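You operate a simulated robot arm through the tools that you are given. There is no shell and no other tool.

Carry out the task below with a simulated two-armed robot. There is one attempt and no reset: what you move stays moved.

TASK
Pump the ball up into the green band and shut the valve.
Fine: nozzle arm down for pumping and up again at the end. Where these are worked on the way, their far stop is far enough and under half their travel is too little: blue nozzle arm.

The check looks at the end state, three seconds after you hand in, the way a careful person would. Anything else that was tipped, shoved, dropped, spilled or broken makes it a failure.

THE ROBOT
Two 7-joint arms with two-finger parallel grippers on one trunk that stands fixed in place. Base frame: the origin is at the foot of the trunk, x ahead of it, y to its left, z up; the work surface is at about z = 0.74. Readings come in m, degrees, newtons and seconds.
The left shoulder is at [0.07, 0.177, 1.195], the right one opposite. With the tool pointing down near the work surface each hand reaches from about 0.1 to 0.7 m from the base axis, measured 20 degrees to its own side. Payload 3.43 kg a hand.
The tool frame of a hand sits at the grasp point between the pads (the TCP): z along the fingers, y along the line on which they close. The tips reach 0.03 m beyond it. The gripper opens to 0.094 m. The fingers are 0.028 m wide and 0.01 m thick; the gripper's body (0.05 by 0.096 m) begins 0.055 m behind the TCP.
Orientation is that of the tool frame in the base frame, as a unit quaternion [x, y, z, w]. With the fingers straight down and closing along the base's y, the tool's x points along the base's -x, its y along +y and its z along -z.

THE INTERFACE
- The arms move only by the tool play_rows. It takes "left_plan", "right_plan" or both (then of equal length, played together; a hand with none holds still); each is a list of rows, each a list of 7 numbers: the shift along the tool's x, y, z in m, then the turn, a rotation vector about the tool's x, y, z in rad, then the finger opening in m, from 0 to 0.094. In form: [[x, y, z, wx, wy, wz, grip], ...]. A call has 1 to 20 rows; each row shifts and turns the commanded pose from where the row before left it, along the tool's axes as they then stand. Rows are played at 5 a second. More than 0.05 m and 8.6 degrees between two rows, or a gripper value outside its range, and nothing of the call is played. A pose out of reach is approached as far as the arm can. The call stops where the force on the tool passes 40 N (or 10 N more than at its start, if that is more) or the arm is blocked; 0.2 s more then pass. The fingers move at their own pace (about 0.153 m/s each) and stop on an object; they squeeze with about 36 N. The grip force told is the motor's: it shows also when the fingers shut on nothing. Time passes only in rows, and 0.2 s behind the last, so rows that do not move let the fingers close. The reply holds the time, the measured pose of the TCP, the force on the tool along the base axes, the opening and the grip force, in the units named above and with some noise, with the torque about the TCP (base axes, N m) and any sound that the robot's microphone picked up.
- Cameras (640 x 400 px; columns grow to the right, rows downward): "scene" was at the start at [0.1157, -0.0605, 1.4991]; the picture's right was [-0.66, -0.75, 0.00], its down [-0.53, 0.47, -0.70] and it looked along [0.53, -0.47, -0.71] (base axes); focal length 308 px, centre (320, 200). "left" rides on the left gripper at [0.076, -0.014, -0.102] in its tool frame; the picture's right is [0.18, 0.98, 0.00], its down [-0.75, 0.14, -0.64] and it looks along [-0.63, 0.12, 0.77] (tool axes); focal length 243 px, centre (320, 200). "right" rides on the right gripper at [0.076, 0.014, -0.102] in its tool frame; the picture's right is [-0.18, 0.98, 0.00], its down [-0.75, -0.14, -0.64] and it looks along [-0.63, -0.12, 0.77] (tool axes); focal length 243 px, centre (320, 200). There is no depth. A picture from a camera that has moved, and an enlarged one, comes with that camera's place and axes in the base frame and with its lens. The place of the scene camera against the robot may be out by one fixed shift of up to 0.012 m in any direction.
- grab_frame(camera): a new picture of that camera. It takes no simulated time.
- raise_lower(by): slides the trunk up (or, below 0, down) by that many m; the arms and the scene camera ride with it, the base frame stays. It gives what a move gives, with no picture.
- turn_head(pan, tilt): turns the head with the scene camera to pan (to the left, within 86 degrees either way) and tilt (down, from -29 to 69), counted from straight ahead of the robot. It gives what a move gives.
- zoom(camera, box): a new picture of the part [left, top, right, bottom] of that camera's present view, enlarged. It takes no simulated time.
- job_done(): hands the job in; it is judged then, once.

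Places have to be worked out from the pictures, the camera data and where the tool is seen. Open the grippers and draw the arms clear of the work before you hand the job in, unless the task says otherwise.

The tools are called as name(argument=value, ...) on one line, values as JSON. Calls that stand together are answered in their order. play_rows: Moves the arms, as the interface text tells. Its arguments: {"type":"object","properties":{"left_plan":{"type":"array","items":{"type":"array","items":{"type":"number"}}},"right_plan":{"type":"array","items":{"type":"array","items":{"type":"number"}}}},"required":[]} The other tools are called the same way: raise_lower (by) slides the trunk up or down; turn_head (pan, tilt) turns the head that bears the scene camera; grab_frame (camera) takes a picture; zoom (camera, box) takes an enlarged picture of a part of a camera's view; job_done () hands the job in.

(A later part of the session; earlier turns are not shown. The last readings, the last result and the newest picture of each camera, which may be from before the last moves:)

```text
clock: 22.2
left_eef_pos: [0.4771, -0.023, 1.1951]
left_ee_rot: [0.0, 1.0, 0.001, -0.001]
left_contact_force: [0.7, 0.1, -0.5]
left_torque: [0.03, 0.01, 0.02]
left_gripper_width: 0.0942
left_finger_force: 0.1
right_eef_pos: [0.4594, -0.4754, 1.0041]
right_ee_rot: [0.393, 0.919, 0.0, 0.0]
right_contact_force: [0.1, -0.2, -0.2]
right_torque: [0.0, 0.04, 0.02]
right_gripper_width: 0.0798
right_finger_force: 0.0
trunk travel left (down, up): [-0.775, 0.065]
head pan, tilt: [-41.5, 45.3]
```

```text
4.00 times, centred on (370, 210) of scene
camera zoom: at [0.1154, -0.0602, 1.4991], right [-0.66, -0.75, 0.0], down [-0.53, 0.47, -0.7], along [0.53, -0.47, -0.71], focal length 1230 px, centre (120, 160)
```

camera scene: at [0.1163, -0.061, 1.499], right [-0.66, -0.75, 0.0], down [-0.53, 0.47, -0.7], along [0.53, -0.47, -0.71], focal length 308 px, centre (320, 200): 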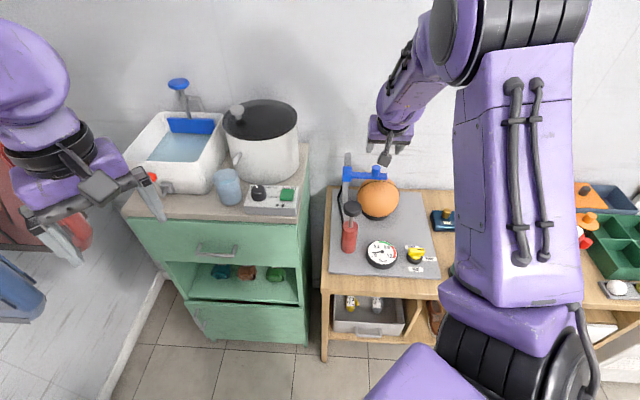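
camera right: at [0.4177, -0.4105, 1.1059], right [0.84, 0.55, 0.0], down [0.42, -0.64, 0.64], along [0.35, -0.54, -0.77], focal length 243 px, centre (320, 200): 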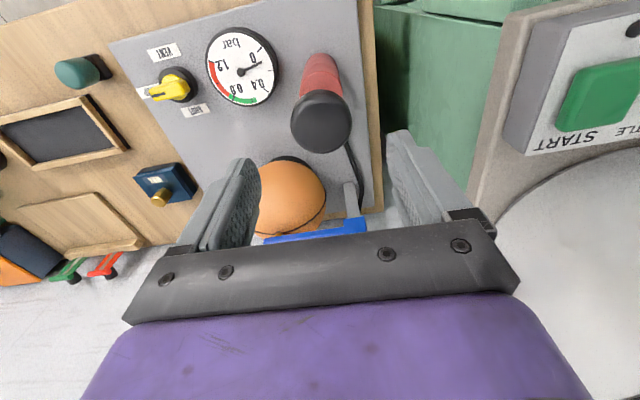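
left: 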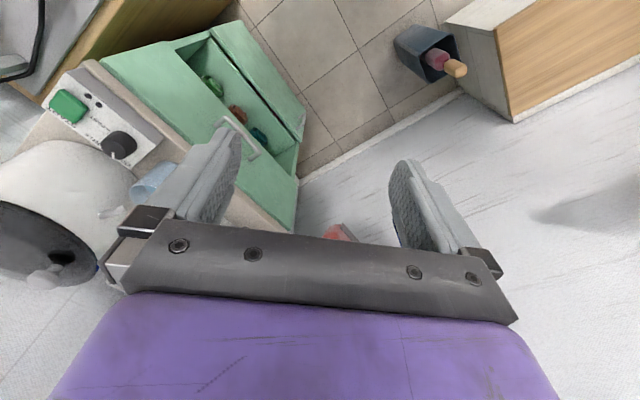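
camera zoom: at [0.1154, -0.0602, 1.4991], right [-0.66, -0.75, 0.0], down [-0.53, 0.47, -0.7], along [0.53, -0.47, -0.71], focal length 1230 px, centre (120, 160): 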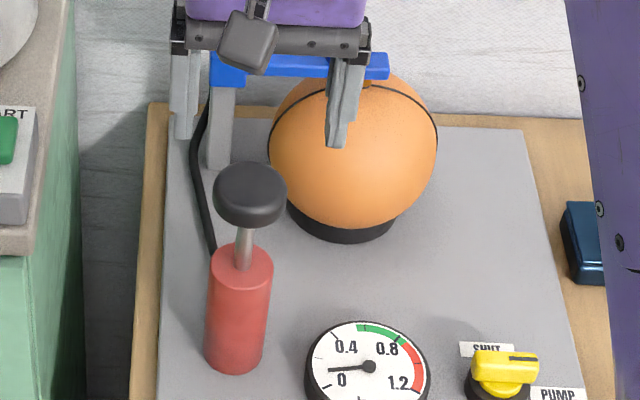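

Two hand-camera rays give the knob top at (0.459,-0.4735,0.921). I descend to TCP z≈0.924 and close on it.

play_rows(right_plan=[[0.0014, 0.0013, 0.04, 0, 0, 0, 0.08], [0, 0, 0.04, 0, 0, 0, 0.08], [0, 0, 0, 0, 0, 0, 0.08], [0, 0, 0, 0, 0, 0, 0.0], [0, 0, 0, 0, 0, 0, 0.0], [0, 0, 0, 0, 0, 0, 0.0]])

grab_frame(camera="right")

zoom(camera="scene", box=[310, 170, 430, 270])

```text
clock: 23.6
left_eef_pos: [0.4765, -0.0235, 1.1961]
left_ee_rot: [0.0, 1.0, 0.0, 0.001]
left_contact_force: [-0.3, 0.2, -0.7]
left_torque: [0.0, -0.04, 0.02]
left_gripper_width: 0.094
left_finger_force: 0.1
right_eef_pos: [0.4587, -0.4739, 0.9224]
right_ee_rot: [0.393, 0.919, 0.0, -0.001]
right_contact_force: [-0.4, 1.3, -1.3]
right_torque: [-0.51, -0.64, -0.02]
right_gripper_width: 0.0475
right_finger_force: 44.9
trunk travel left (down, up): [-0.775, 0.065]
head pan, tilt: [-41.5, 45.3]
```

```text
taken
camera right: at [0.4179, -0.4088, 1.0255], right [0.84, 0.55, 0.0], down [0.42, -0.64, 0.64], along [0.35, -0.54, -0.77], focal length 243 px, centre (320, 200)
```

right: 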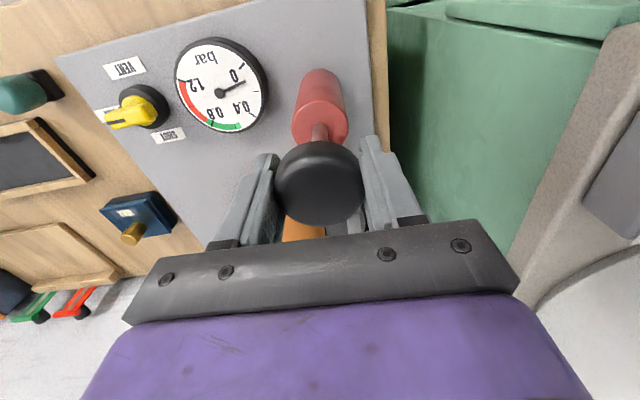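

```text
4.00 times, centred on (370, 220) of scene
camera zoom: at [0.1156, -0.06, 1.4991], right [-0.66, -0.75, 0.0], down [-0.53, 0.47, -0.7], along [0.53, -0.47, -0.71], focal length 1230 px, centre (120, 120)
```

zoom: 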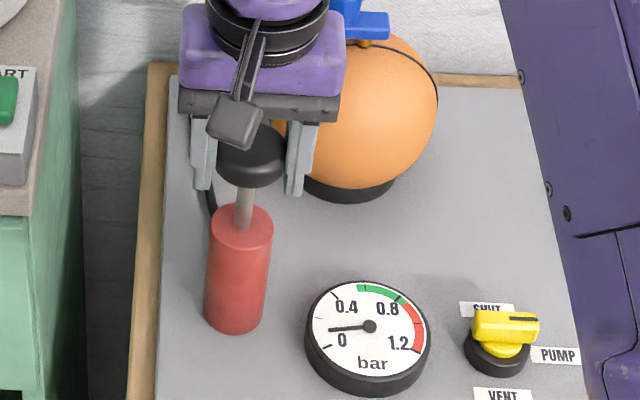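

The handle is gripped (0.0475 m). I press it down in small steps and watch the gauge.

play_rows(right_plan=[[0, 0, 0.01, 0, 0, 0, 0.0], [0, 0, 0.01, 0, 0, 0, 0.0], [0, 0, 0.01, 0, 0, 0, 0.0], [0, 0, 0, 0, 0, 0, 0.0]])

zoom(camera="scene", box=[310, 170, 430, 270])

```text
clock: 24.6
left_eef_pos: [0.4764, -0.0235, 1.1959]
left_ee_rot: [0.0, 1.0, 0.0, 0.0]
left_contact_force: [0.1, -0.1, 0.1]
left_torque: [-0.02, -0.01, -0.03]
left_gripper_width: 0.0941
left_finger_force: 0.2
right_eef_pos: [0.4611, -0.4735, 0.8934]
right_ee_rot: [0.394, 0.919, 0.0, 0.001]
right_contact_force: [0.9, -0.8, 3.9]
right_torque: [0.09, 0.27, -0.19]
right_gripper_width: 0.0472
right_finger_force: 45.5
trunk travel left (down, up): [-0.775, 0.065]
head pan, tilt: [-41.5, 45.3]
```

```text
4.00 times, centred on (370, 220) of scene
camera zoom: at [0.1156, -0.0602, 1.4991], right [-0.66, -0.75, 0.0], down [-0.53, 0.47, -0.7], along [0.53, -0.47, -0.71], focal length 1230 px, centre (120, 120)
```

zoom: 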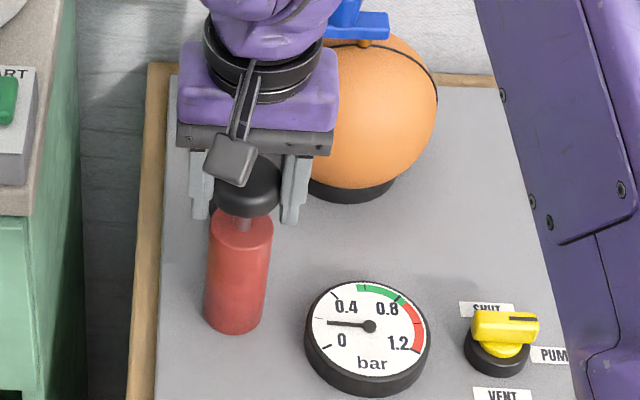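

The needle moved up a bit, so pumping works. I push the remaining bit down, then lift back and watch for the upper stop.

play_rows(right_plan=[[0, 0, 0.004, 0, 0, 0, 0.0], [0, 0, 0.004, 0, 0, 0, 0.0], [0, 0, 0, 0, 0, 0, 0.0]])

zoom(camera="scene", box=[310, 170, 430, 270])

```text
clock: 25.4
left_eef_pos: [0.4773, -0.024, 1.1966]
left_ee_rot: [0.0, 1.0, 0.0, 0.0]
left_contact_force: [0.9, 0.9, 0.3]
left_torque: [-0.01, 0.01, 0.01]
left_gripper_width: 0.0936
left_finger_force: 0.0
right_eef_pos: [0.4589, -0.4734, 0.8855]
right_ee_rot: [0.394, 0.919, 0.0, 0.001]
right_contact_force: [1.9, -2.4, 4.9]
right_torque: [-0.21, 0.23, -0.18]
right_gripper_width: 0.0476
right_finger_force: 44.6
trunk travel left (down, up): [-0.775, 0.065]
head pan, tilt: [-41.5, 45.3]
heard: click
```

```text
4.00 times, centred on (370, 220) of scene
camera zoom: at [0.1155, -0.0601, 1.4991], right [-0.66, -0.75, 0.0], down [-0.53, 0.47, -0.7], along [0.53, -0.47, -0.71], focal length 1230 px, centre (120, 120)
```

zoom: 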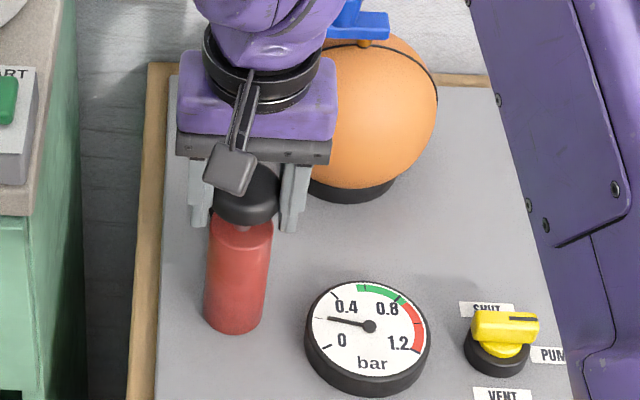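

A click at the bottom marks a full stroke; gauge ≈0.2. I lift the handle to find the top of its travel.

play_rows(right_plan=[[0, 0, -0.012, 0, 0, 0, 0.0], [0, 0, -0.012, 0, 0, 0, 0.0], [0, 0, -0.012, 0, 0, 0, 0.0], [0, 0, -0.006, 0, 0, 0, 0.0], [0, 0, 0, 0, 0, 0, 0.0]])

zoom(camera="scene", box=[310, 170, 430, 270])

```text
clock: 26.6
left_eef_pos: [0.4795, -0.0242, 1.1953]
left_ee_rot: [0.0, 1.0, 0.001, -0.001]
left_contact_force: [0.7, 0.7, -0.1]
left_torque: [-0.02, -0.01, -0.04]
left_gripper_width: 0.0941
left_finger_force: 0.0
right_eef_pos: [0.4599, -0.4733, 0.9247]
right_ee_rot: [0.393, 0.919, 0.0, -0.006]
right_contact_force: [-4.9, 12.2, -32.1]
right_torque: [0.27, -0.19, 0.02]
right_gripper_width: 0.0475
right_finger_force: 45.6
trunk travel left (down, up): [-0.775, 0.065]
head pan, tilt: [-41.5, 45.3]
```

```text
4.00 times, centred on (370, 220) of scene
camera zoom: at [0.119, -0.0623, 1.4982], right [-0.66, -0.75, 0.0], down [-0.53, 0.47, -0.7], along [0.53, -0.47, -0.71], focal length 1230 px, centre (120, 120)
```

zoom: 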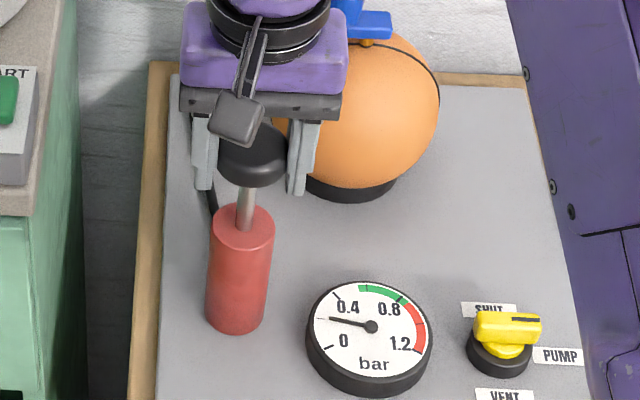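

Top stop felt at ~0.924, stroke ≈37 mm, about 0.08–0.1 bar each. I do two more full strokes and read the gauge.

play_rows(right_plan=[[0, 0, 0.014, 0, 0, 0, 0.0], [0, 0, 0.014, 0, 0, 0, 0.0], [0, 0, 0.014, 0, 0, 0, 0.0], [0, 0, 0, 0, 0, 0, 0.0], [0, 0, -0.0125, 0, 0, 0, 0.0], [0, 0, -0.0125, 0, 0, 0, 0.0], [0, 0, -0.014, 0, 0, 0, 0.0], [0, 0, 0, 0, 0, 0, 0.0], [0, 0, 0.013, 0, 0, 0, 0.0], [0, 0, 0.013, 0, 0, 0, 0.0], [0, 0, 0.013, 0, 0, 0, 0.0], [0, 0, 0, 0, 0, 0, 0.0], [0, 0, -0.013, 0, 0, 0, 0.0], [0, 0, -0.013, 0, 0, 0, 0.0], [0, 0, -0.013, 0, 0, 0, 0.0], [0, 0, 0, 0, 0, 0, 0.0]])

zoom(camera="scene", box=[310, 170, 430, 270])

```text
clock: 30.0
left_eef_pos: [0.477, -0.0237, 1.1949]
left_ee_rot: [0.0, 1.0, 0.0, 0.0]
left_contact_force: [0.1, 0.3, -0.2]
left_torque: [-0.06, -0.01, -0.04]
left_gripper_width: 0.0938
left_finger_force: 0.0
right_eef_pos: [0.46, -0.4738, 0.9245]
right_ee_rot: [0.394, 0.919, 0.001, -0.001]
right_contact_force: [-1.4, 7.9, -12.9]
right_torque: [0.09, -0.48, -0.27]
right_gripper_width: 0.0474
right_finger_force: 44.9
trunk travel left (down, up): [-0.775, 0.065]
head pan, tilt: [-41.5, 45.3]
heard: click, click
```

```text
4.00 times, centred on (370, 220) of scene
camera zoom: at [0.117, -0.0604, 1.4987], right [-0.66, -0.75, 0.0], down [-0.53, 0.47, -0.7], along [0.53, -0.47, -0.71], focal length 1230 px, centre (120, 120)
```

zoom: 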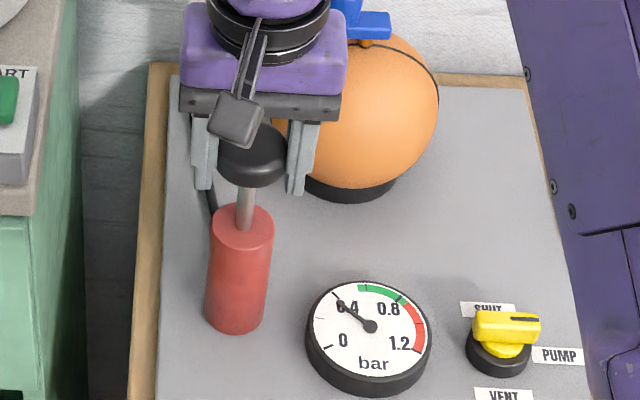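

Two clicks, gauge now ≈0.4. Two more strokes, then check.

play_rows(right_plan=[[0, 0, 0.013, 0, 0, 0, 0.0], [0, 0, 0.013, 0, 0, 0, 0.0], [0, 0, 0.013, 0, 0, 0, 0.0], [0, 0, 0, 0, 0, 0, 0.0], [0, 0, -0.013, 0, 0, 0, 0.0], [0, 0, -0.013, 0, 0, 0, 0.0], [0, 0, -0.013, 0, 0, 0, 0.0], [0, 0, 0, 0, 0, 0, 0.0], [0, 0, 0.013, 0, 0, 0, 0.0], [0, 0, 0.013, 0, 0, 0, 0.0], [0, 0, 0.013, 0, 0, 0, 0.0], [0, 0, 0, 0, 0, 0, 0.0], [0, 0, -0.013, 0, 0, 0, 0.0], [0, 0, -0.013, 0, 0, 0, 0.0], [0, 0, -0.013, 0, 0, 0, 0.0], [0, 0, 0, 0, 0, 0, 0.0]])

zoom(camera="scene", box=[360, 220, 440, 280])

```text
clock: 33.4
left_eef_pos: [0.4776, -0.0234, 1.1959]
left_ee_rot: [-0.001, 1.0, 0.0, 0.0]
left_contact_force: [0.1, -0.8, -0.2]
left_torque: [-0.01, 0.0, 0.0]
left_gripper_width: 0.0938
left_finger_force: 0.1
right_eef_pos: [0.4602, -0.4725, 0.9234]
right_ee_rot: [0.394, 0.919, 0.0, -0.001]
right_contact_force: [-2.9, 4.5, -6.7]
right_torque: [-0.26, -0.61, -0.15]
right_gripper_width: 0.0474
right_finger_force: 44.8
trunk travel left (down, up): [-0.775, 0.065]
head pan, tilt: [-41.5, 45.3]
heard: click, click
```

```text
6.67 times, centred on (400, 250) of scene
camera zoom: at [0.1159, -0.0603, 1.4989], right [-0.66, -0.75, 0.0], down [-0.53, 0.47, -0.7], along [0.53, -0.47, -0.71], focal length 2050 px, centre (-213, -133)
```

zoom: 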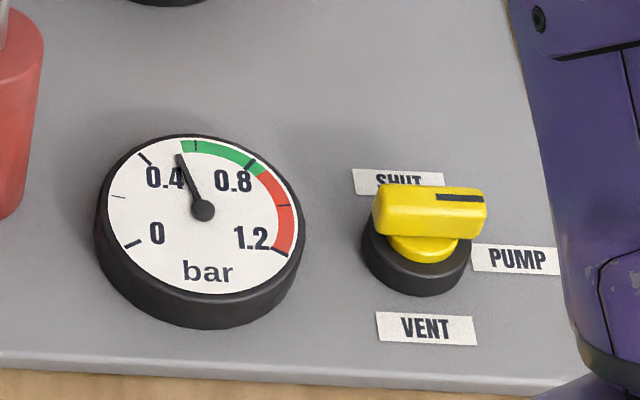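

Needle is at ~0.55, the lower edge of green. One more stroke should put it well inside.

play_rows(right_plan=[[0, 0, 0.013, 0, 0, 0, 0.0], [0, 0, 0.013, 0, 0, 0, 0.0], [0, 0, 0.013, 0, 0, 0, 0.0], [0, 0, 0, 0, 0, 0, 0.0], [0, 0, -0.013, 0, 0, 0, 0.0], [0, 0, -0.013, 0, 0, 0, 0.0], [0, 0, -0.013, 0, 0, 0, 0.0], [0, 0, 0, 0, 0, 0, 0.0]])

zoom(camera="scene", box=[360, 220, 440, 280])

```text
clock: 35.2
left_eef_pos: [0.4766, -0.0235, 1.1961]
left_ee_rot: [0.0, 1.0, 0.0, 0.0]
left_contact_force: [0.5, 0.3, 1.0]
left_torque: [-0.03, -0.01, -0.01]
left_gripper_width: 0.0936
left_finger_force: 0.0
right_eef_pos: [0.4597, -0.4736, 0.9236]
right_ee_rot: [0.394, 0.919, 0.001, -0.001]
right_contact_force: [-3.4, 3.9, -8.9]
right_torque: [-0.1, -0.43, -0.26]
right_gripper_width: 0.0476
right_finger_force: 45.4
trunk travel left (down, up): [-0.775, 0.065]
head pan, tilt: [-41.5, 45.3]
heard: click
```

```text
6.67 times, centred on (400, 250) of scene
camera zoom: at [0.1158, -0.0605, 1.4989], right [-0.66, -0.75, 0.0], down [-0.53, 0.47, -0.7], along [0.53, -0.47, -0.71], focal length 2050 px, centre (-213, -133)
```

zoom: 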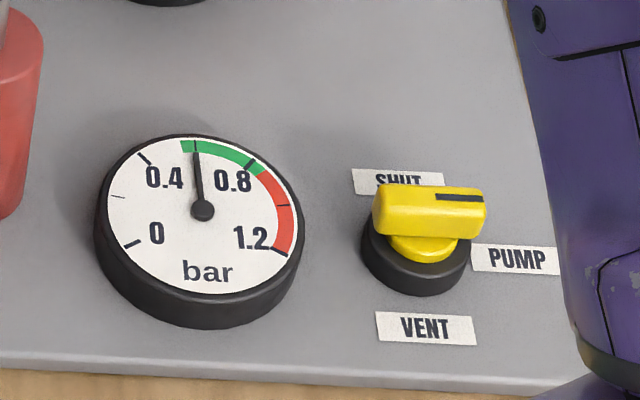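

Needle is at ~0.61, inside green but low; one more stroke brings it to mid-band with margin.

play_rows(right_plan=[[0, 0, 0.013, 0, 0, 0, 0.0], [0, 0, 0.013, 0, 0, 0, 0.0], [0, 0, 0.013, 0, 0, 0, 0.0], [0, 0, 0, 0, 0, 0, 0.0], [0, 0, -0.013, 0, 0, 0, 0.0], [0, 0, -0.013, 0, 0, 0, 0.0], [0, 0, -0.012, 0, 0, 0, 0.0], [0, 0, 0, 0, 0, 0, 0.0]])

zoom(camera="scene", box=[360, 220, 440, 280])

```text
clock: 37.0
left_eef_pos: [0.4758, -0.023, 1.1968]
left_ee_rot: [0.0, 1.0, 0.0, -0.001]
left_contact_force: [0.2, 0.2, 0.5]
left_torque: [0.02, -0.02, -0.03]
left_gripper_width: 0.0941
left_finger_force: 0.1
right_eef_pos: [0.4599, -0.4734, 0.924]
right_ee_rot: [0.394, 0.919, 0.0, -0.001]
right_contact_force: [-2.3, 1.4, -1.1]
right_torque: [-0.71, -0.58, 0.2]
right_gripper_width: 0.0473
right_finger_force: 44.9
trunk travel left (down, up): [-0.775, 0.065]
head pan, tilt: [-41.5, 45.3]
heard: click
```

```text
6.67 times, centred on (400, 250) of scene
camera zoom: at [0.1152, -0.0596, 1.4991], right [-0.66, -0.75, 0.0], down [-0.53, 0.47, -0.7], along [0.53, -0.47, -0.71], focal length 2050 px, centre (-213, -133)
```

zoom: 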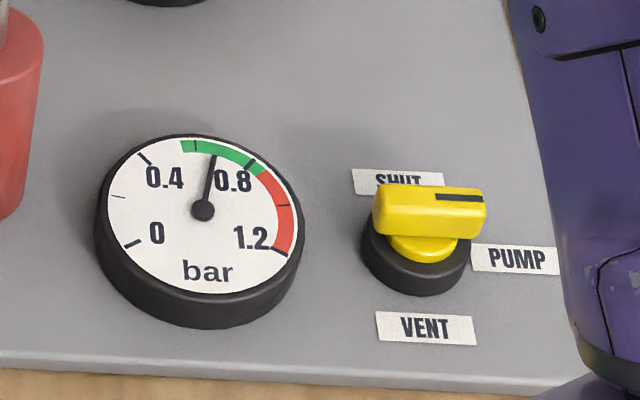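

Gauge ≈0.69, mid-green. I release the handle at its top, rise and go over to the valve.

play_rows(right_plan=[[0, 0, 0, 0, 0, 0, 0.08], [0, 0, 0, 0, 0, 0, 0.08], [0, 0, -0.04, 0, 0, 0, 0.08], [0, 0, -0.045, 0, 0, 0, 0.08], [0, 0, -0.045, 0, 0, 0, 0.08], [0.005, -0.0376, 0, 0, 0, 0, 0.06], [0.005, -0.0376, 0, 0, 0, 0, 0.044], [0.005, -0.0376, 0, 0, 0, 0, 0.044], [0.005, -0.0376, 0, 0, 0, 0, 0.044], [0.005, -0.0376, 0, 0, 0, 0, 0.044], [0, 0, 0, 0, 0, 0, 0.044]])

play_rows(right_plan=[[0, 0, 0, 0, 0, 0.1414, 0.044], [0, 0, 0, 0, 0, 0.1414, 0.044], [0, 0, 0, 0, 0, 0.1414, 0.044], [0, 0, 0, 0, 0, 0.1414, 0.044], [0, 0, 0, 0, 0, 0.1414, 0.044], [0, 0, 0, 0, 0, 0.1414, 0.044], [0, 0, 0, 0, 0, 0.1414, 0.044], [0, 0, 0, 0, 0, 0.1414, 0.044], [0, 0, 0, 0, 0, 0.1414, 0.044], [0, 0, 0, 0, 0, 0.1414, 0.044], [0, 0, 0, 0, 0, 0.1414, 0.044], [0, 0, 0, 0, 0, 0, 0.044]])

grab_frame(camera="right")

zoom(camera="scene", box=[320, 150, 460, 280])

```text
clock: 39.4
left_eef_pos: [0.477, -0.0232, 1.1966]
left_ee_rot: [-0.001, 1.0, 0.0, 0.0]
left_contact_force: [-0.3, 0.4, -0.2]
left_torque: [0.0, 0.03, 0.0]
left_gripper_width: 0.0941
left_finger_force: 0.2
right_eef_pos: [0.3064, -0.5854, 1.0535]
right_ee_rot: [0.393, 0.92, 0.0, 0.0]
right_contact_force: [0.2, -0.4, 0.6]
right_torque: [0.0, 0.02, -0.01]
right_gripper_width: 0.0439
right_finger_force: 0.1
trunk travel left (down, up): [-0.775, 0.065]
head pan, tilt: [-41.5, 45.3]
```

```text
clock: 42.0
left_eef_pos: [0.4765, -0.0232, 1.1965]
left_ee_rot: [0.0, 1.0, 0.0, 0.0]
left_contact_force: [-0.7, 0.0, 0.3]
left_torque: [-0.01, 0.02, 0.01]
left_gripper_width: 0.0939
left_finger_force: 0.1
right_eef_pos: [0.3067, -0.5856, 1.054]
right_ee_rot: [0.925, 0.379, 0.0, 0.001]
right_contact_force: [-0.1, -0.8, 0.2]
right_torque: [-0.02, 0.03, 0.0]
right_gripper_width: 0.0442
right_finger_force: 0.0
trunk travel left (down, up): [-0.775, 0.065]
head pan, tilt: [-41.5, 45.3]
```

```text
taken
camera right: at [0.3711, -0.5425, 1.1563], right [0.56, -0.83, 0.0], down [-0.64, -0.43, 0.64], along [-0.53, -0.36, -0.77], focal length 243 px, centre (320, 200)
```

right: 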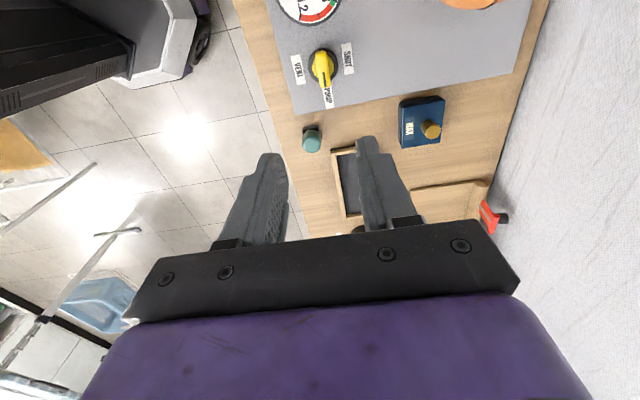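

```text
3.08 times, centred on (390, 215) of scene
camera zoom: at [0.1156, -0.0604, 1.4991], right [-0.66, -0.75, 0.0], down [-0.53, 0.47, -0.7], along [0.53, -0.47, -0.71], focal length 946 px, centre (105, 154)
```

zoom: 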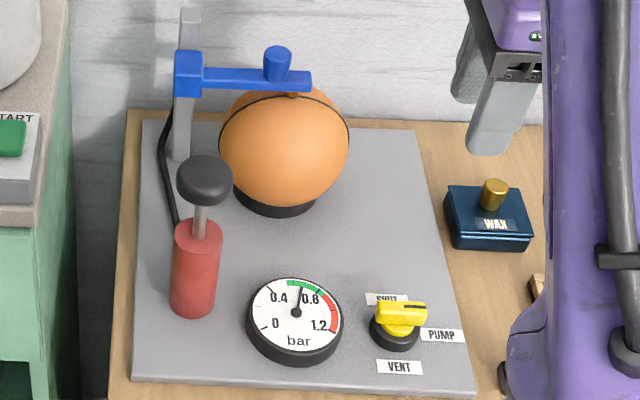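

Handle stayed up, nozzle seated, gauge steady. I descend on the valve (shifting ~3 mm toward where the axis pushed earlier) and grip.

play_rows(right_plan=[[0, 0.003, 0.04, 0, 0, 0, 0.044], [0, 0, 0.04, 0, 0, 0, 0.044], [0, 0, 0.04, 0, 0, 0, 0.044], [0, 0, 0.04, 0, 0, 0, 0.044], [0, 0, 0.04, 0, 0, 0, 0.044], [0, 0, 0.02, 0, 0, 0, 0.044], [0, 0, 0.016, 0, 0, 0, 0.044], [0, 0, 0, 0, 0, 0, 0.044], [0, 0, 0, 0, 0, 0, 0.0], [0, 0, 0, 0, 0, 0, 0.0]])

grab_frame(camera="right")

zoom(camera="scene", box=[360, 200, 480, 280])

```text
clock: 44.2
left_eef_pos: [0.4778, -0.0247, 1.1977]
left_ee_rot: [0.0, 1.0, 0.001, 0.0]
left_contact_force: [-0.7, 0.9, -0.2]
left_torque: [0.01, -0.03, 0.01]
left_gripper_width: 0.094
left_finger_force: 0.0
right_eef_pos: [0.3095, -0.5885, 0.8172]
right_ee_rot: [0.926, 0.379, 0.0, 0.0]
right_contact_force: [3.0, -6.3, -0.3]
right_torque: [-0.27, -0.2, -0.01]
right_gripper_width: 0.0156
right_finger_force: 44.8
trunk travel left (down, up): [-0.775, 0.065]
head pan, tilt: [-41.5, 45.3]
```

```text
taken
camera right: at [0.3742, -0.5449, 0.92], right [0.56, -0.83, 0.0], down [-0.64, -0.43, 0.64], along [-0.53, -0.36, -0.77], focal length 243 px, centre (320, 200)
```

right: 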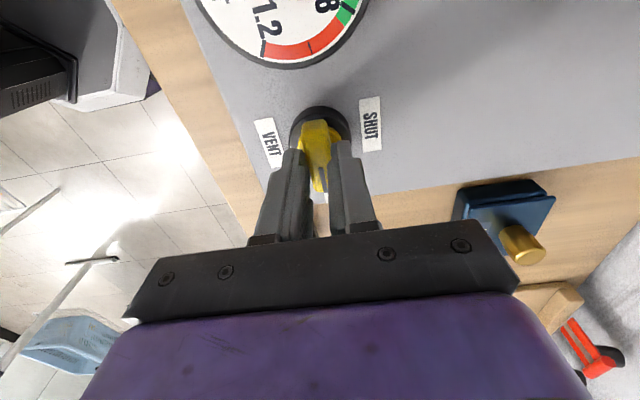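

```text
5.00 times, centred on (420, 240) of scene
camera zoom: at [0.1165, -0.0615, 1.499], right [-0.66, -0.75, 0.0], down [-0.53, 0.47, -0.7], along [0.53, -0.47, -0.71], focal length 1538 px, centre (-180, 0)
```

zoom: 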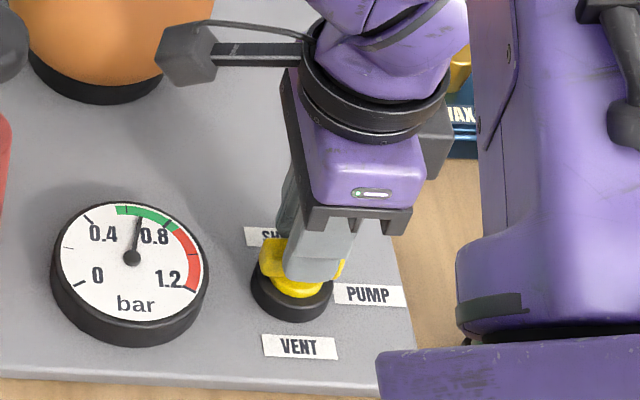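

Loads are small. I turn the knob back counter-clockwise (toward SHUT), half first, with a 2 mm centring shift.

play_rows(right_plan=[[-0.002, 0, 0, 0, 0, -0.1, 0.0], [0, 0, 0, 0, 0, -0.14, 0.0], [0, 0, 0, 0, 0, -0.14, 0.0], [0, 0, 0, 0, 0, -0.14, 0.0], [0, 0, 0, 0, 0, -0.14, 0.0], [0, 0, 0, 0, 0, -0.14, 0.0]])

```text
clock: 45.6
left_eef_pos: [0.4786, -0.0234, 1.1958]
left_ee_rot: [0.0, 1.0, 0.0, -0.001]
left_contact_force: [-0.1, 0.5, -0.5]
left_torque: [0.01, -0.03, -0.02]
left_gripper_width: 0.094
left_finger_force: 0.0
right_eef_pos: [0.3088, -0.589, 0.8173]
right_ee_rot: [0.704, 0.71, 0.0, -0.001]
right_contact_force: [10.5, 4.5, -2.0]
right_torque: [0.42, -0.25, -0.01]
right_gripper_width: 0.0157
right_finger_force: 45.0
trunk travel left (down, up): [-0.775, 0.065]
head pan, tilt: [-41.5, 45.3]
```

Half-way with modest side load. I finish the turn to SHUT.

play_rows(right_plan=[[0, 0.002, 0, 0, 0, -0.13, 0.0], [0, 0, 0, 0, 0, -0.14, 0.0], [0, 0, 0, 0, 0, -0.14, 0.0], [0, 0, 0, 0, 0, -0.14, 0.0], [0, 0, 0, 0, 0, -0.14, 0.0], [0, 0, 0, 0, 0, -0.12, 0.0], [0, 0, 0, 0, 0, 0, 0.0]])

grab_frame(camera="right")

zoom(camera="scene", box=[360, 200, 480, 280])

```text
clock: 47.2
left_eef_pos: [0.4768, -0.0236, 1.1971]
left_ee_rot: [0.0, 1.0, 0.0, 0.0]
left_contact_force: [0.2, -0.6, 0.1]
left_torque: [0.02, -0.01, 0.02]
left_gripper_width: 0.0939
left_finger_force: 0.0
right_eef_pos: [0.3084, -0.5882, 0.817]
right_ee_rot: [0.368, 0.93, 0.0, 0.0]
right_contact_force: [-3.9, 9.0, -7.2]
right_torque: [0.81, 0.73, -1.39]
right_gripper_width: 0.0159
right_finger_force: 45.4
trunk travel left (down, up): [-0.775, 0.065]
head pan, tilt: [-41.5, 45.3]
```

```text
taken
camera right: at [0.2633, -0.5259, 0.9202], right [0.81, 0.59, 0.0], down [0.45, -0.62, 0.64], along [0.38, -0.52, -0.77], focal length 243 px, centre (320, 200)
```

right: 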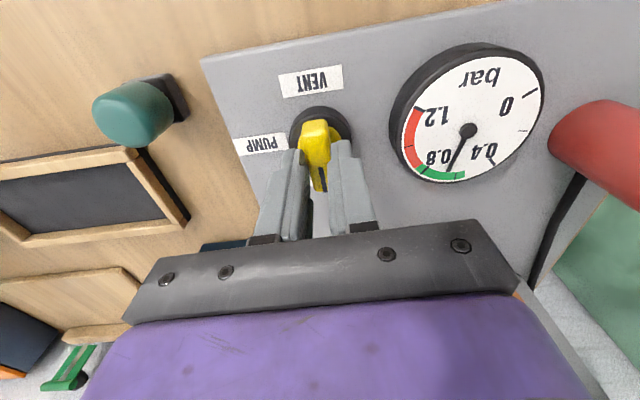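

```text
5.00 times, centred on (420, 240) of scene
camera zoom: at [0.1157, -0.0599, 1.4991], right [-0.66, -0.75, 0.0], down [-0.53, 0.47, -0.7], along [0.53, -0.47, -0.71], focal length 1538 px, centre (-180, 0)
```

zoom: 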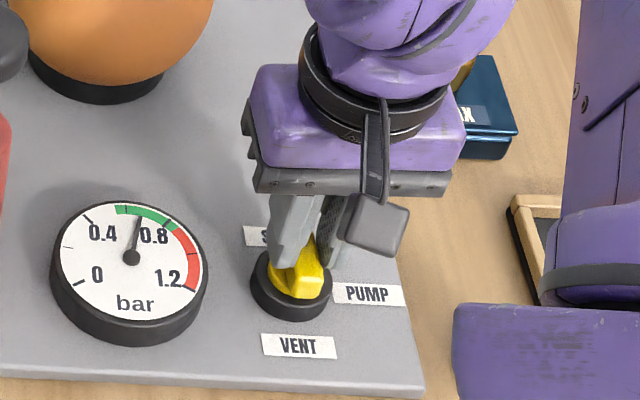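

The turn stopped with torque rising (-1.39 N·m) at ~92°, i.e. at the SHUT end stop. I relax slightly, open, rise and inspect.

play_rows(right_plan=[[0, 0, 0, 0, 0, 0.02, 0.0], [0, 0, 0, 0, 0, 0, 0.044], [0, 0, 0, 0, 0, 0, 0.044], [0, 0, -0.04, 0, 0, 0, 0.044], [0, 0, -0.04, 0, 0, 0, 0.044], [0, 0, -0.04, 0, 0, 0, 0.044], [0, 0, -0.04, 0, 0, 0, 0.06], [0, 0, -0.04, 0, 0, 0, 0.06], [0, 0, -0.035, 0, 0, 0, 0.06], [0, 0, 0, 0, 0, 0, 0.06]])

zoom(camera="scene", box=[350, 210, 450, 280])

zoom(camera="right", box=[260, 10, 420, 110])

```text
clock: 49.4
left_eef_pos: [0.477, -0.025, 1.1966]
left_ee_rot: [0.001, 1.0, 0.0, -0.001]
left_contact_force: [-0.4, 1.0, -0.2]
left_torque: [-0.01, 0.03, -0.01]
left_gripper_width: 0.0939
left_finger_force: 0.1
right_eef_pos: [0.3096, -0.5906, 1.0539]
right_ee_rot: [0.378, 0.926, 0.001, 0.0]
right_contact_force: [-1.2, 0.1, -0.3]
right_torque: [0.03, 0.0, 0.01]
right_gripper_width: 0.06
right_finger_force: 0.0
trunk travel left (down, up): [-0.775, 0.065]
head pan, tilt: [-41.5, 45.3]
```

```text
5.71 times, centred on (400, 245) of scene
camera zoom: at [0.116, -0.0607, 1.499], right [-0.66, -0.75, 0.0], down [-0.53, 0.47, -0.7], along [0.53, -0.47, -0.71], focal length 1758 px, centre (-137, -57)
```

zoom: 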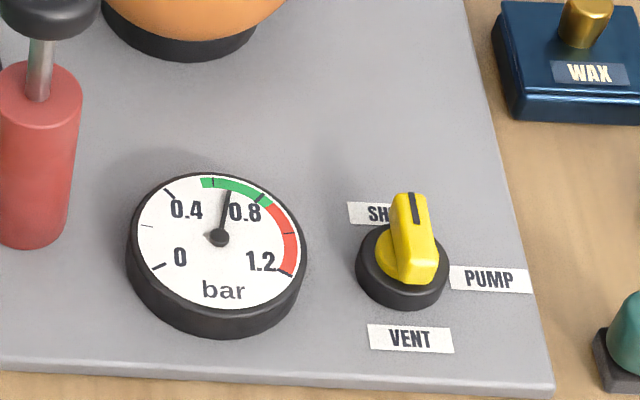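

```text
4.00 times, centred on (340, 60) of right
camera zoom: at [0.2655, -0.5268, 1.1552], right [0.82, 0.57, 0.0], down [0.44, -0.63, 0.64], along [0.37, -0.53, -0.77], focal length 970 px, centre (240, 760)
```

zoom: 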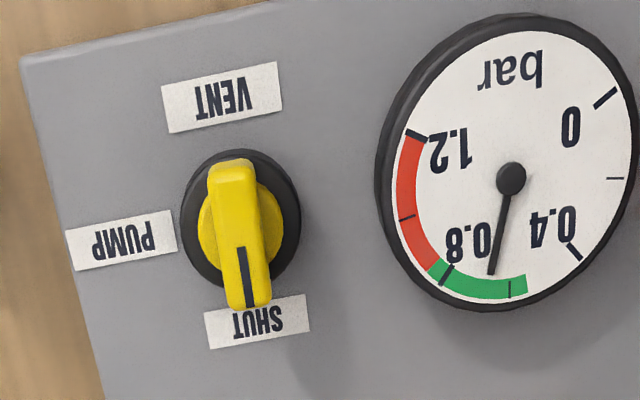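

Valve is squarely on SHUT and the gauge holds ~0.69. Now I go back to the nozzle knob with the same tilted approach and look.

play_rows(right_plan=[[-0.034, 0.028, 0, 0, 0, 0, 0.06], [-0.034, 0.028, 0, 0, 0, 0, 0.06], [-0.034, 0.028, 0, 0, -0.131, 0, 0.06], [-0.034, 0.028, 0, 0, -0.131, 0, 0.06], [0, 0, 0, 0, -0.131, 0, 0.06], [0, 0, 0, 0, -0.131, 0, 0.06], [0, 0, 0, 0, 0, 0, 0.06]])

zoom(camera="right", box=[240, 10, 440, 135])

zoom(camera="scene", box=[340, 110, 420, 190])

```text
clock: 51.0
left_eef_pos: [0.4776, -0.0245, 1.1947]
left_ee_rot: [0.001, 1.0, 0.0, -0.001]
left_contact_force: [-0.1, -0.4, -0.2]
left_torque: [-0.01, -0.01, 0.01]
left_gripper_width: 0.094
left_finger_force: 0.0
right_eef_pos: [0.486, -0.6032, 1.0561]
right_ee_rot: [0.364, 0.894, -0.098, 0.241]
right_contact_force: [-0.1, -0.9, 0.5]
right_torque: [0.0, 0.01, 0.03]
right_gripper_width: 0.0603
right_finger_force: 0.0
trunk travel left (down, up): [-0.775, 0.065]
head pan, tilt: [-41.5, 45.3]
```

```text
3.20 times, centred on (340, 72) of right
camera zoom: at [0.4122, -0.5116, 1.1072], right [0.8, 0.59, 0.09], down [0.14, -0.33, 0.93], along [0.58, -0.73, -0.35], focal length 776 px, centre (256, 608)
```

zoom: 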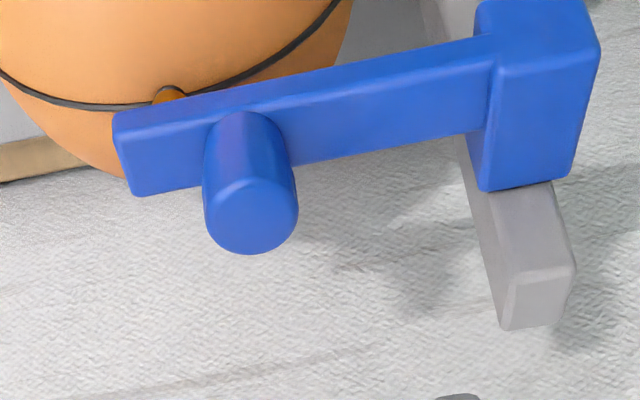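

```text
5.00 times, centred on (380, 150) of scene
camera zoom: at [0.1169, -0.0606, 1.4989], right [-0.66, -0.75, 0.0], down [-0.53, 0.47, -0.7], along [0.53, -0.47, -0.71], focal length 1538 px, centre (20, 450)
```

zoom: 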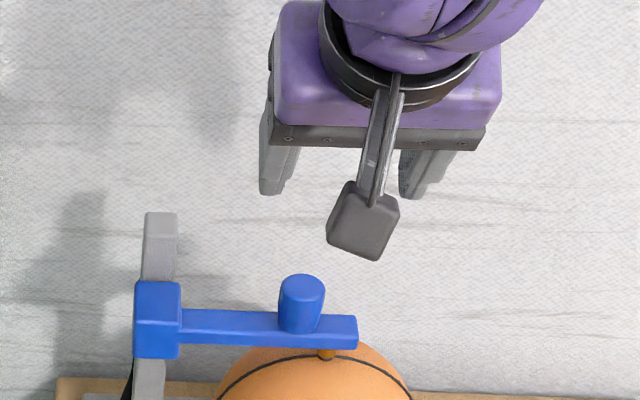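

Knob is now at about (0.526,-0.640), top z≈0.925. I align and approach in steps, aiming a deeper grip this time.

play_rows(right_plan=[[0.0261, 0.0019, 0.02, 0, 0, 0, 0.06], [0, 0, 0.04, 0, 0, 0, 0.06], [0, 0, 0.035, 0, 0, 0, 0.06], [0, 0, 0, 0, 0, 0, 0.06]])

grab_frame(camera="right")

zoom(camera="scene", box=[340, 110, 420, 190])

```text
clock: 52.0
left_eef_pos: [0.4758, -0.024, 1.1972]
left_ee_rot: [0.001, 1.0, -0.001, 0.001]
left_contact_force: [-0.1, 0.0, 0.3]
left_torque: [-0.02, -0.01, 0.02]
left_gripper_width: 0.0939
left_finger_force: 0.1
right_eef_pos: [0.5043, -0.619, 0.963]
right_ee_rot: [0.364, 0.895, -0.098, 0.24]
right_contact_force: [-0.4, 0.3, 0.0]
right_torque: [-0.03, 0.01, 0.03]
right_gripper_width: 0.0598
right_finger_force: 0.1
trunk travel left (down, up): [-0.775, 0.065]
head pan, tilt: [-41.5, 45.3]
```

```text
taken
camera right: at [0.43, -0.5263, 1.0129], right [0.8, 0.59, 0.09], down [0.14, -0.33, 0.93], along [0.58, -0.73, -0.35], focal length 243 px, centre (320, 200)
```

right: 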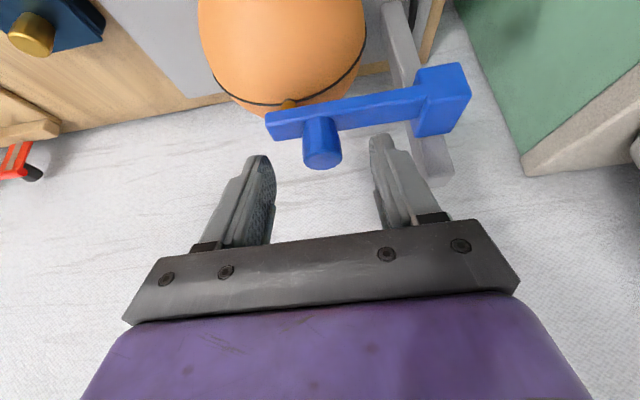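

```text
5.00 times, centred on (380, 150) of scene
camera zoom: at [0.1146, -0.0588, 1.4992], right [-0.66, -0.75, 0.0], down [-0.53, 0.47, -0.7], along [0.53, -0.47, -0.71], focal length 1538 px, centre (20, 450)
```

zoom: 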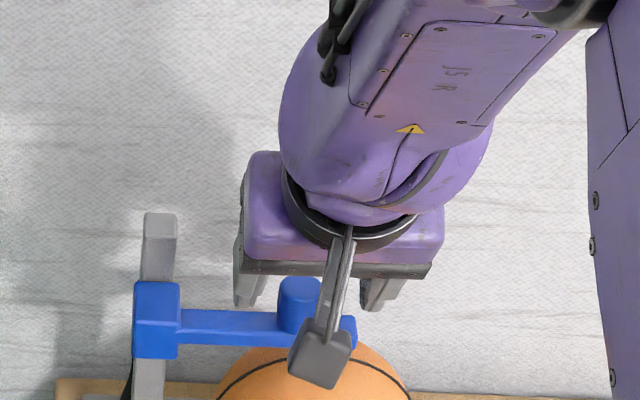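

Aligned. I advance the last 4 cm and close.

play_rows(right_plan=[[0, 0, 0.02, 0, 0, 0, 0.06], [0, 0, 0.01, 0, 0, 0, 0.06], [0, 0, 0.009, 0, 0, 0, 0.06], [0, 0, 0, 0, 0, 0, 0.06], [0, 0, 0, 0, 0, 0, 0.0], [0, 0, 0, 0, 0, 0, 0.0], [0, 0, 0, 0, 0, 0, 0.0]])

grab_frame(camera="right")

zoom(camera="scene", box=[340, 130, 420, 210])

```text
clock: 53.0
left_eef_pos: [0.4723, -0.0185, 1.198]
left_ee_rot: [0.001, 1.0, -0.003, 0.003]
left_contact_force: [0.3, 0.2, 0.3]
left_torque: [-0.03, -0.01, 0.0]
left_gripper_width: 0.0939
left_finger_force: 0.0
right_eef_pos: [0.5179, -0.6317, 0.9393]
right_ee_rot: [0.363, 0.892, -0.101, 0.25]
right_contact_force: [-9.6, 3.3, 32.8]
right_torque: [-0.05, 0.27, 0.26]
right_gripper_width: 0.0614
right_finger_force: 1.1
trunk travel left (down, up): [-0.775, 0.065]
head pan, tilt: [-41.5, 45.3]
stopped in row 4 (right hand): the force on the tool passed its limit at 45 N (the readings are from after the stop); the commanded pose is now the measured one
```

```text
taken
camera right: at [0.4444, -0.5387, 0.988], right [0.8, 0.59, 0.1], down [0.12, -0.32, 0.94], along [0.59, -0.74, -0.33], focal length 243 px, centre (320, 200)
```

right: 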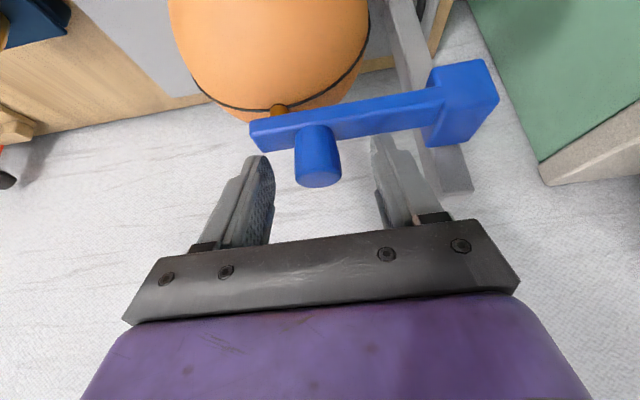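

```text
5.00 times, centred on (380, 170) of scene
camera zoom: at [0.11, -0.0536, 1.5], right [-0.66, -0.75, 0.0], down [-0.53, 0.47, -0.71], along [0.53, -0.47, -0.71], focal length 1538 px, centre (20, 350)
```

zoom: 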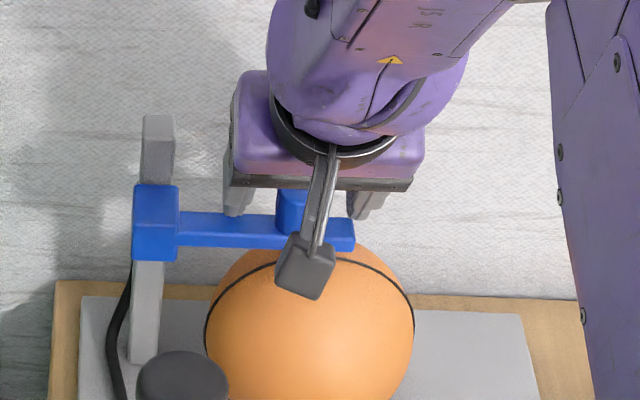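

The fingertips touched the bar top (stopped at TCP z 0.939). I back off 4 mm and close on the knob there.

play_rows(right_plan=[[0, 0, -0.004, 0, 0, 0, 0.06], [0, 0, 0, 0, 0, 0, 0.06], [0, 0, 0, 0, 0, 0, 0.0], [0, 0, 0, 0, 0, 0, 0.0], [0, 0, 0, 0, 0, 0, 0.0]])

grab_frame(camera="right")

```text
clock: 54.1
left_eef_pos: [0.4736, -0.0182, 1.1986]
left_ee_rot: [0.0, 1.0, -0.003, 0.001]
left_contact_force: [0.3, -0.7, 0.2]
left_torque: [0.0, 0.01, -0.02]
left_gripper_width: 0.094
left_finger_force: 0.1
right_eef_pos: [0.5161, -0.6291, 0.9397]
right_ee_rot: [0.363, 0.893, -0.1, 0.247]
right_contact_force: [-2.6, 0.9, 31.9]
right_torque: [-0.11, -0.24, -0.24]
right_gripper_width: 0.0249
right_finger_force: 44.8
trunk travel left (down, up): [-0.775, 0.065]
head pan, tilt: [-41.5, 45.3]
```

```text
taken
camera right: at [0.4416, -0.5362, 0.9889], right [0.8, 0.59, 0.1], down [0.13, -0.32, 0.94], along [0.59, -0.74, -0.33], focal length 243 px, centre (320, 200)
```

right: 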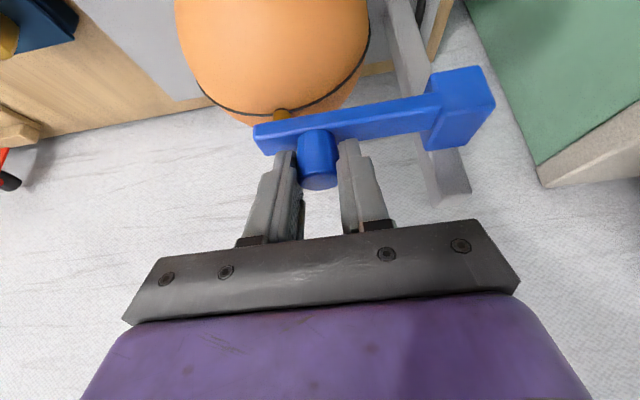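

Knob is held firmly. I lift straight up (base z) in 6 mm steps.

play_rows(right_plan=[[-0.003, 0, -0.0052, 0, 0, 0, 0.0], [-0.003, 0, -0.0052, 0, 0, 0, 0.0], [-0.003, 0, -0.0052, 0, 0, 0, 0.0], [-0.003, 0, -0.0052, 0, 0, 0, 0.0], [0, 0, 0, 0, 0, 0, 0.0]])

zoom(camera="scene", box=[340, 130, 420, 210])

grab_frame(camera="right")

```text
clock: 55.4
left_eef_pos: [0.4751, -0.0197, 1.1967]
left_ee_rot: [-0.001, 1.0, -0.002, 0.001]
left_contact_force: [0.4, -0.6, 0.1]
left_torque: [-0.02, 0.0, 0.0]
left_gripper_width: 0.094
left_finger_force: 0.1
right_eef_pos: [0.5152, -0.6288, 0.9616]
right_ee_rot: [0.363, 0.894, -0.099, 0.243]
right_contact_force: [-13.0, 17.4, 0.5]
right_torque: [0.89, 0.96, 0.06]
right_gripper_width: 0.0247
right_finger_force: 44.7
trunk travel left (down, up): [-0.775, 0.065]
head pan, tilt: [-41.5, 45.3]
```

```text
5.00 times, centred on (380, 170) of scene
camera zoom: at [0.1127, -0.0559, 1.4995], right [-0.66, -0.75, 0.0], down [-0.53, 0.47, -0.71], along [0.53, -0.47, -0.71], focal length 1538 px, centre (20, 350)
```

zoom: 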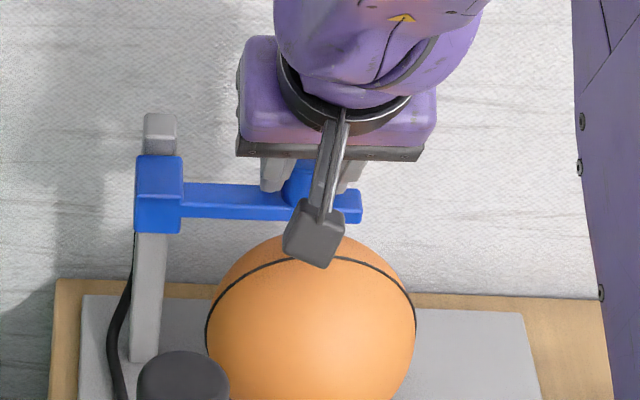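

```text
taken
camera right: at [0.4423, -0.5368, 1.0111], right [0.8, 0.59, 0.09], down [0.13, -0.33, 0.94], along [0.59, -0.74, -0.34], focal length 243 px, centre (320, 200)
```

right: 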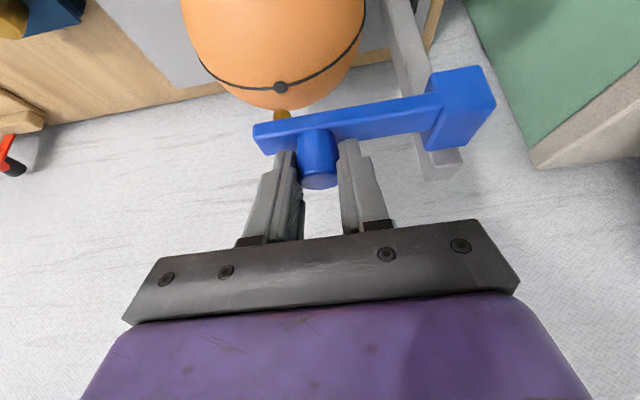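

Arm is back at about its original height with no vertical resistance yet. I continue up to find the upper stop, easing the side load.

play_rows(right_plan=[[-0.001, 0, -0.0036, 0, 0, 0, 0.0], [-0.0015, 0, -0.0035, 0, 0, 0, 0.0], [-0.0015, 0, -0.0035, 0, 0, 0, 0.0], [0, 0, 0, 0, 0, 0, 0.0]])

zoom(camera="scene", box=[340, 130, 420, 210])

```text
clock: 56.4
left_eef_pos: [0.4796, -0.0248, 1.1949]
left_ee_rot: [0.0, 1.0, 0.0, 0.0]
left_contact_force: [0.5, -0.3, 0.0]
left_torque: [0.01, 0.01, 0.0]
left_gripper_width: 0.0938
left_finger_force: 0.1
right_eef_pos: [0.5178, -0.6313, 0.9664]
right_ee_rot: [0.364, 0.895, -0.097, 0.24]
right_contact_force: [-8.1, 17.4, -28.8]
right_torque: [0.31, 0.26, 0.04]
right_gripper_width: 0.0252
right_finger_force: 45.1
trunk travel left (down, up): [-0.775, 0.065]
head pan, tilt: [-41.5, 45.3]
```

```text
5.00 times, centred on (380, 170) of scene
camera zoom: at [0.1184, -0.0614, 1.4986], right [-0.66, -0.75, 0.0], down [-0.53, 0.47, -0.7], along [0.53, -0.47, -0.71], focal length 1538 px, centre (20, 350)
```

zoom: 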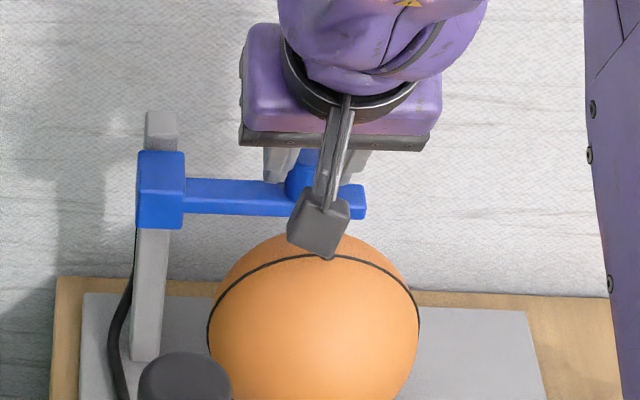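

Upper stop felt (-29 N). I relax the pull, open, and withdraw along the finger axis.

play_rows(right_plan=[[0.002, 0, 0.0035, 0, 0, 0, 0.0], [0, 0, 0, 0, 0, 0, 0.0], [0, 0, 0, 0, 0, 0, 0.06], [0, 0, 0, 0, 0, 0, 0.06], [0, 0, -0.03, 0, 0, 0, 0.06], [0, 0, -0.03, 0, 0, 0, 0.06], [0, 0, -0.03, 0, 0, 0, 0.06], [0, 0, -0.03, 0, 0, 0, 0.06], [0, 0, 0, 0, 0, 0, 0.06]])

zoom(camera="scene", box=[310, 140, 470, 290])

grab_frame(camera="right")

```text
clock: 58.4
left_eef_pos: [0.4774, -0.0241, 1.1969]
left_ee_rot: [0.001, 1.0, 0.0, -0.001]
left_contact_force: [-0.4, -0.1, -0.2]
left_torque: [-0.01, 0.02, -0.01]
left_gripper_width: 0.094
left_finger_force: 0.1
right_eef_pos: [0.4733, -0.5897, 1.0688]
right_ee_rot: [0.364, 0.894, -0.098, 0.244]
right_contact_force: [-0.4, -0.4, -0.5]
right_torque: [0.02, 0.01, -0.01]
right_gripper_width: 0.0596
right_finger_force: 0.1
trunk travel left (down, up): [-0.775, 0.065]
head pan, tilt: [-41.5, 45.3]
```

```text
2.67 times, centred on (390, 215) of scene
camera zoom: at [0.1163, -0.0606, 1.499], right [-0.66, -0.75, 0.0], down [-0.53, 0.47, -0.7], along [0.53, -0.47, -0.71], focal length 820 px, centre (133, 160)
```

zoom: 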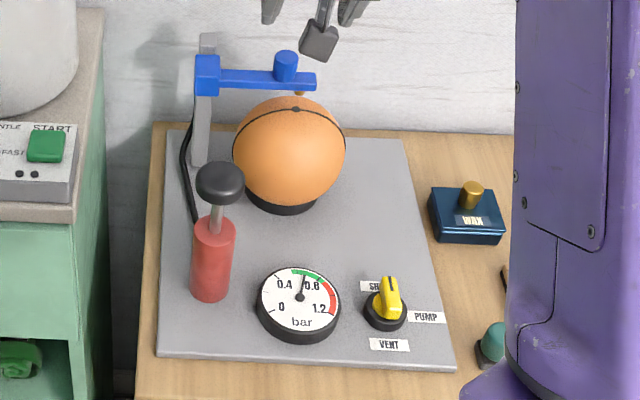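

```text
taken
camera right: at [0.3998, -0.4972, 1.1187], right [0.8, 0.59, 0.09], down [0.13, -0.33, 0.94], along [0.58, -0.74, -0.34], focal length 243 px, centre (320, 200)
```

right: 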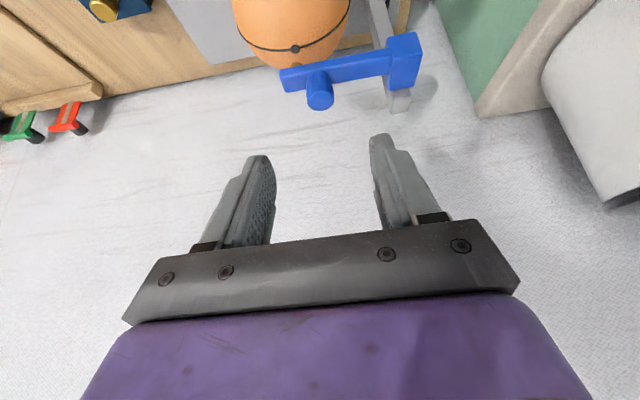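

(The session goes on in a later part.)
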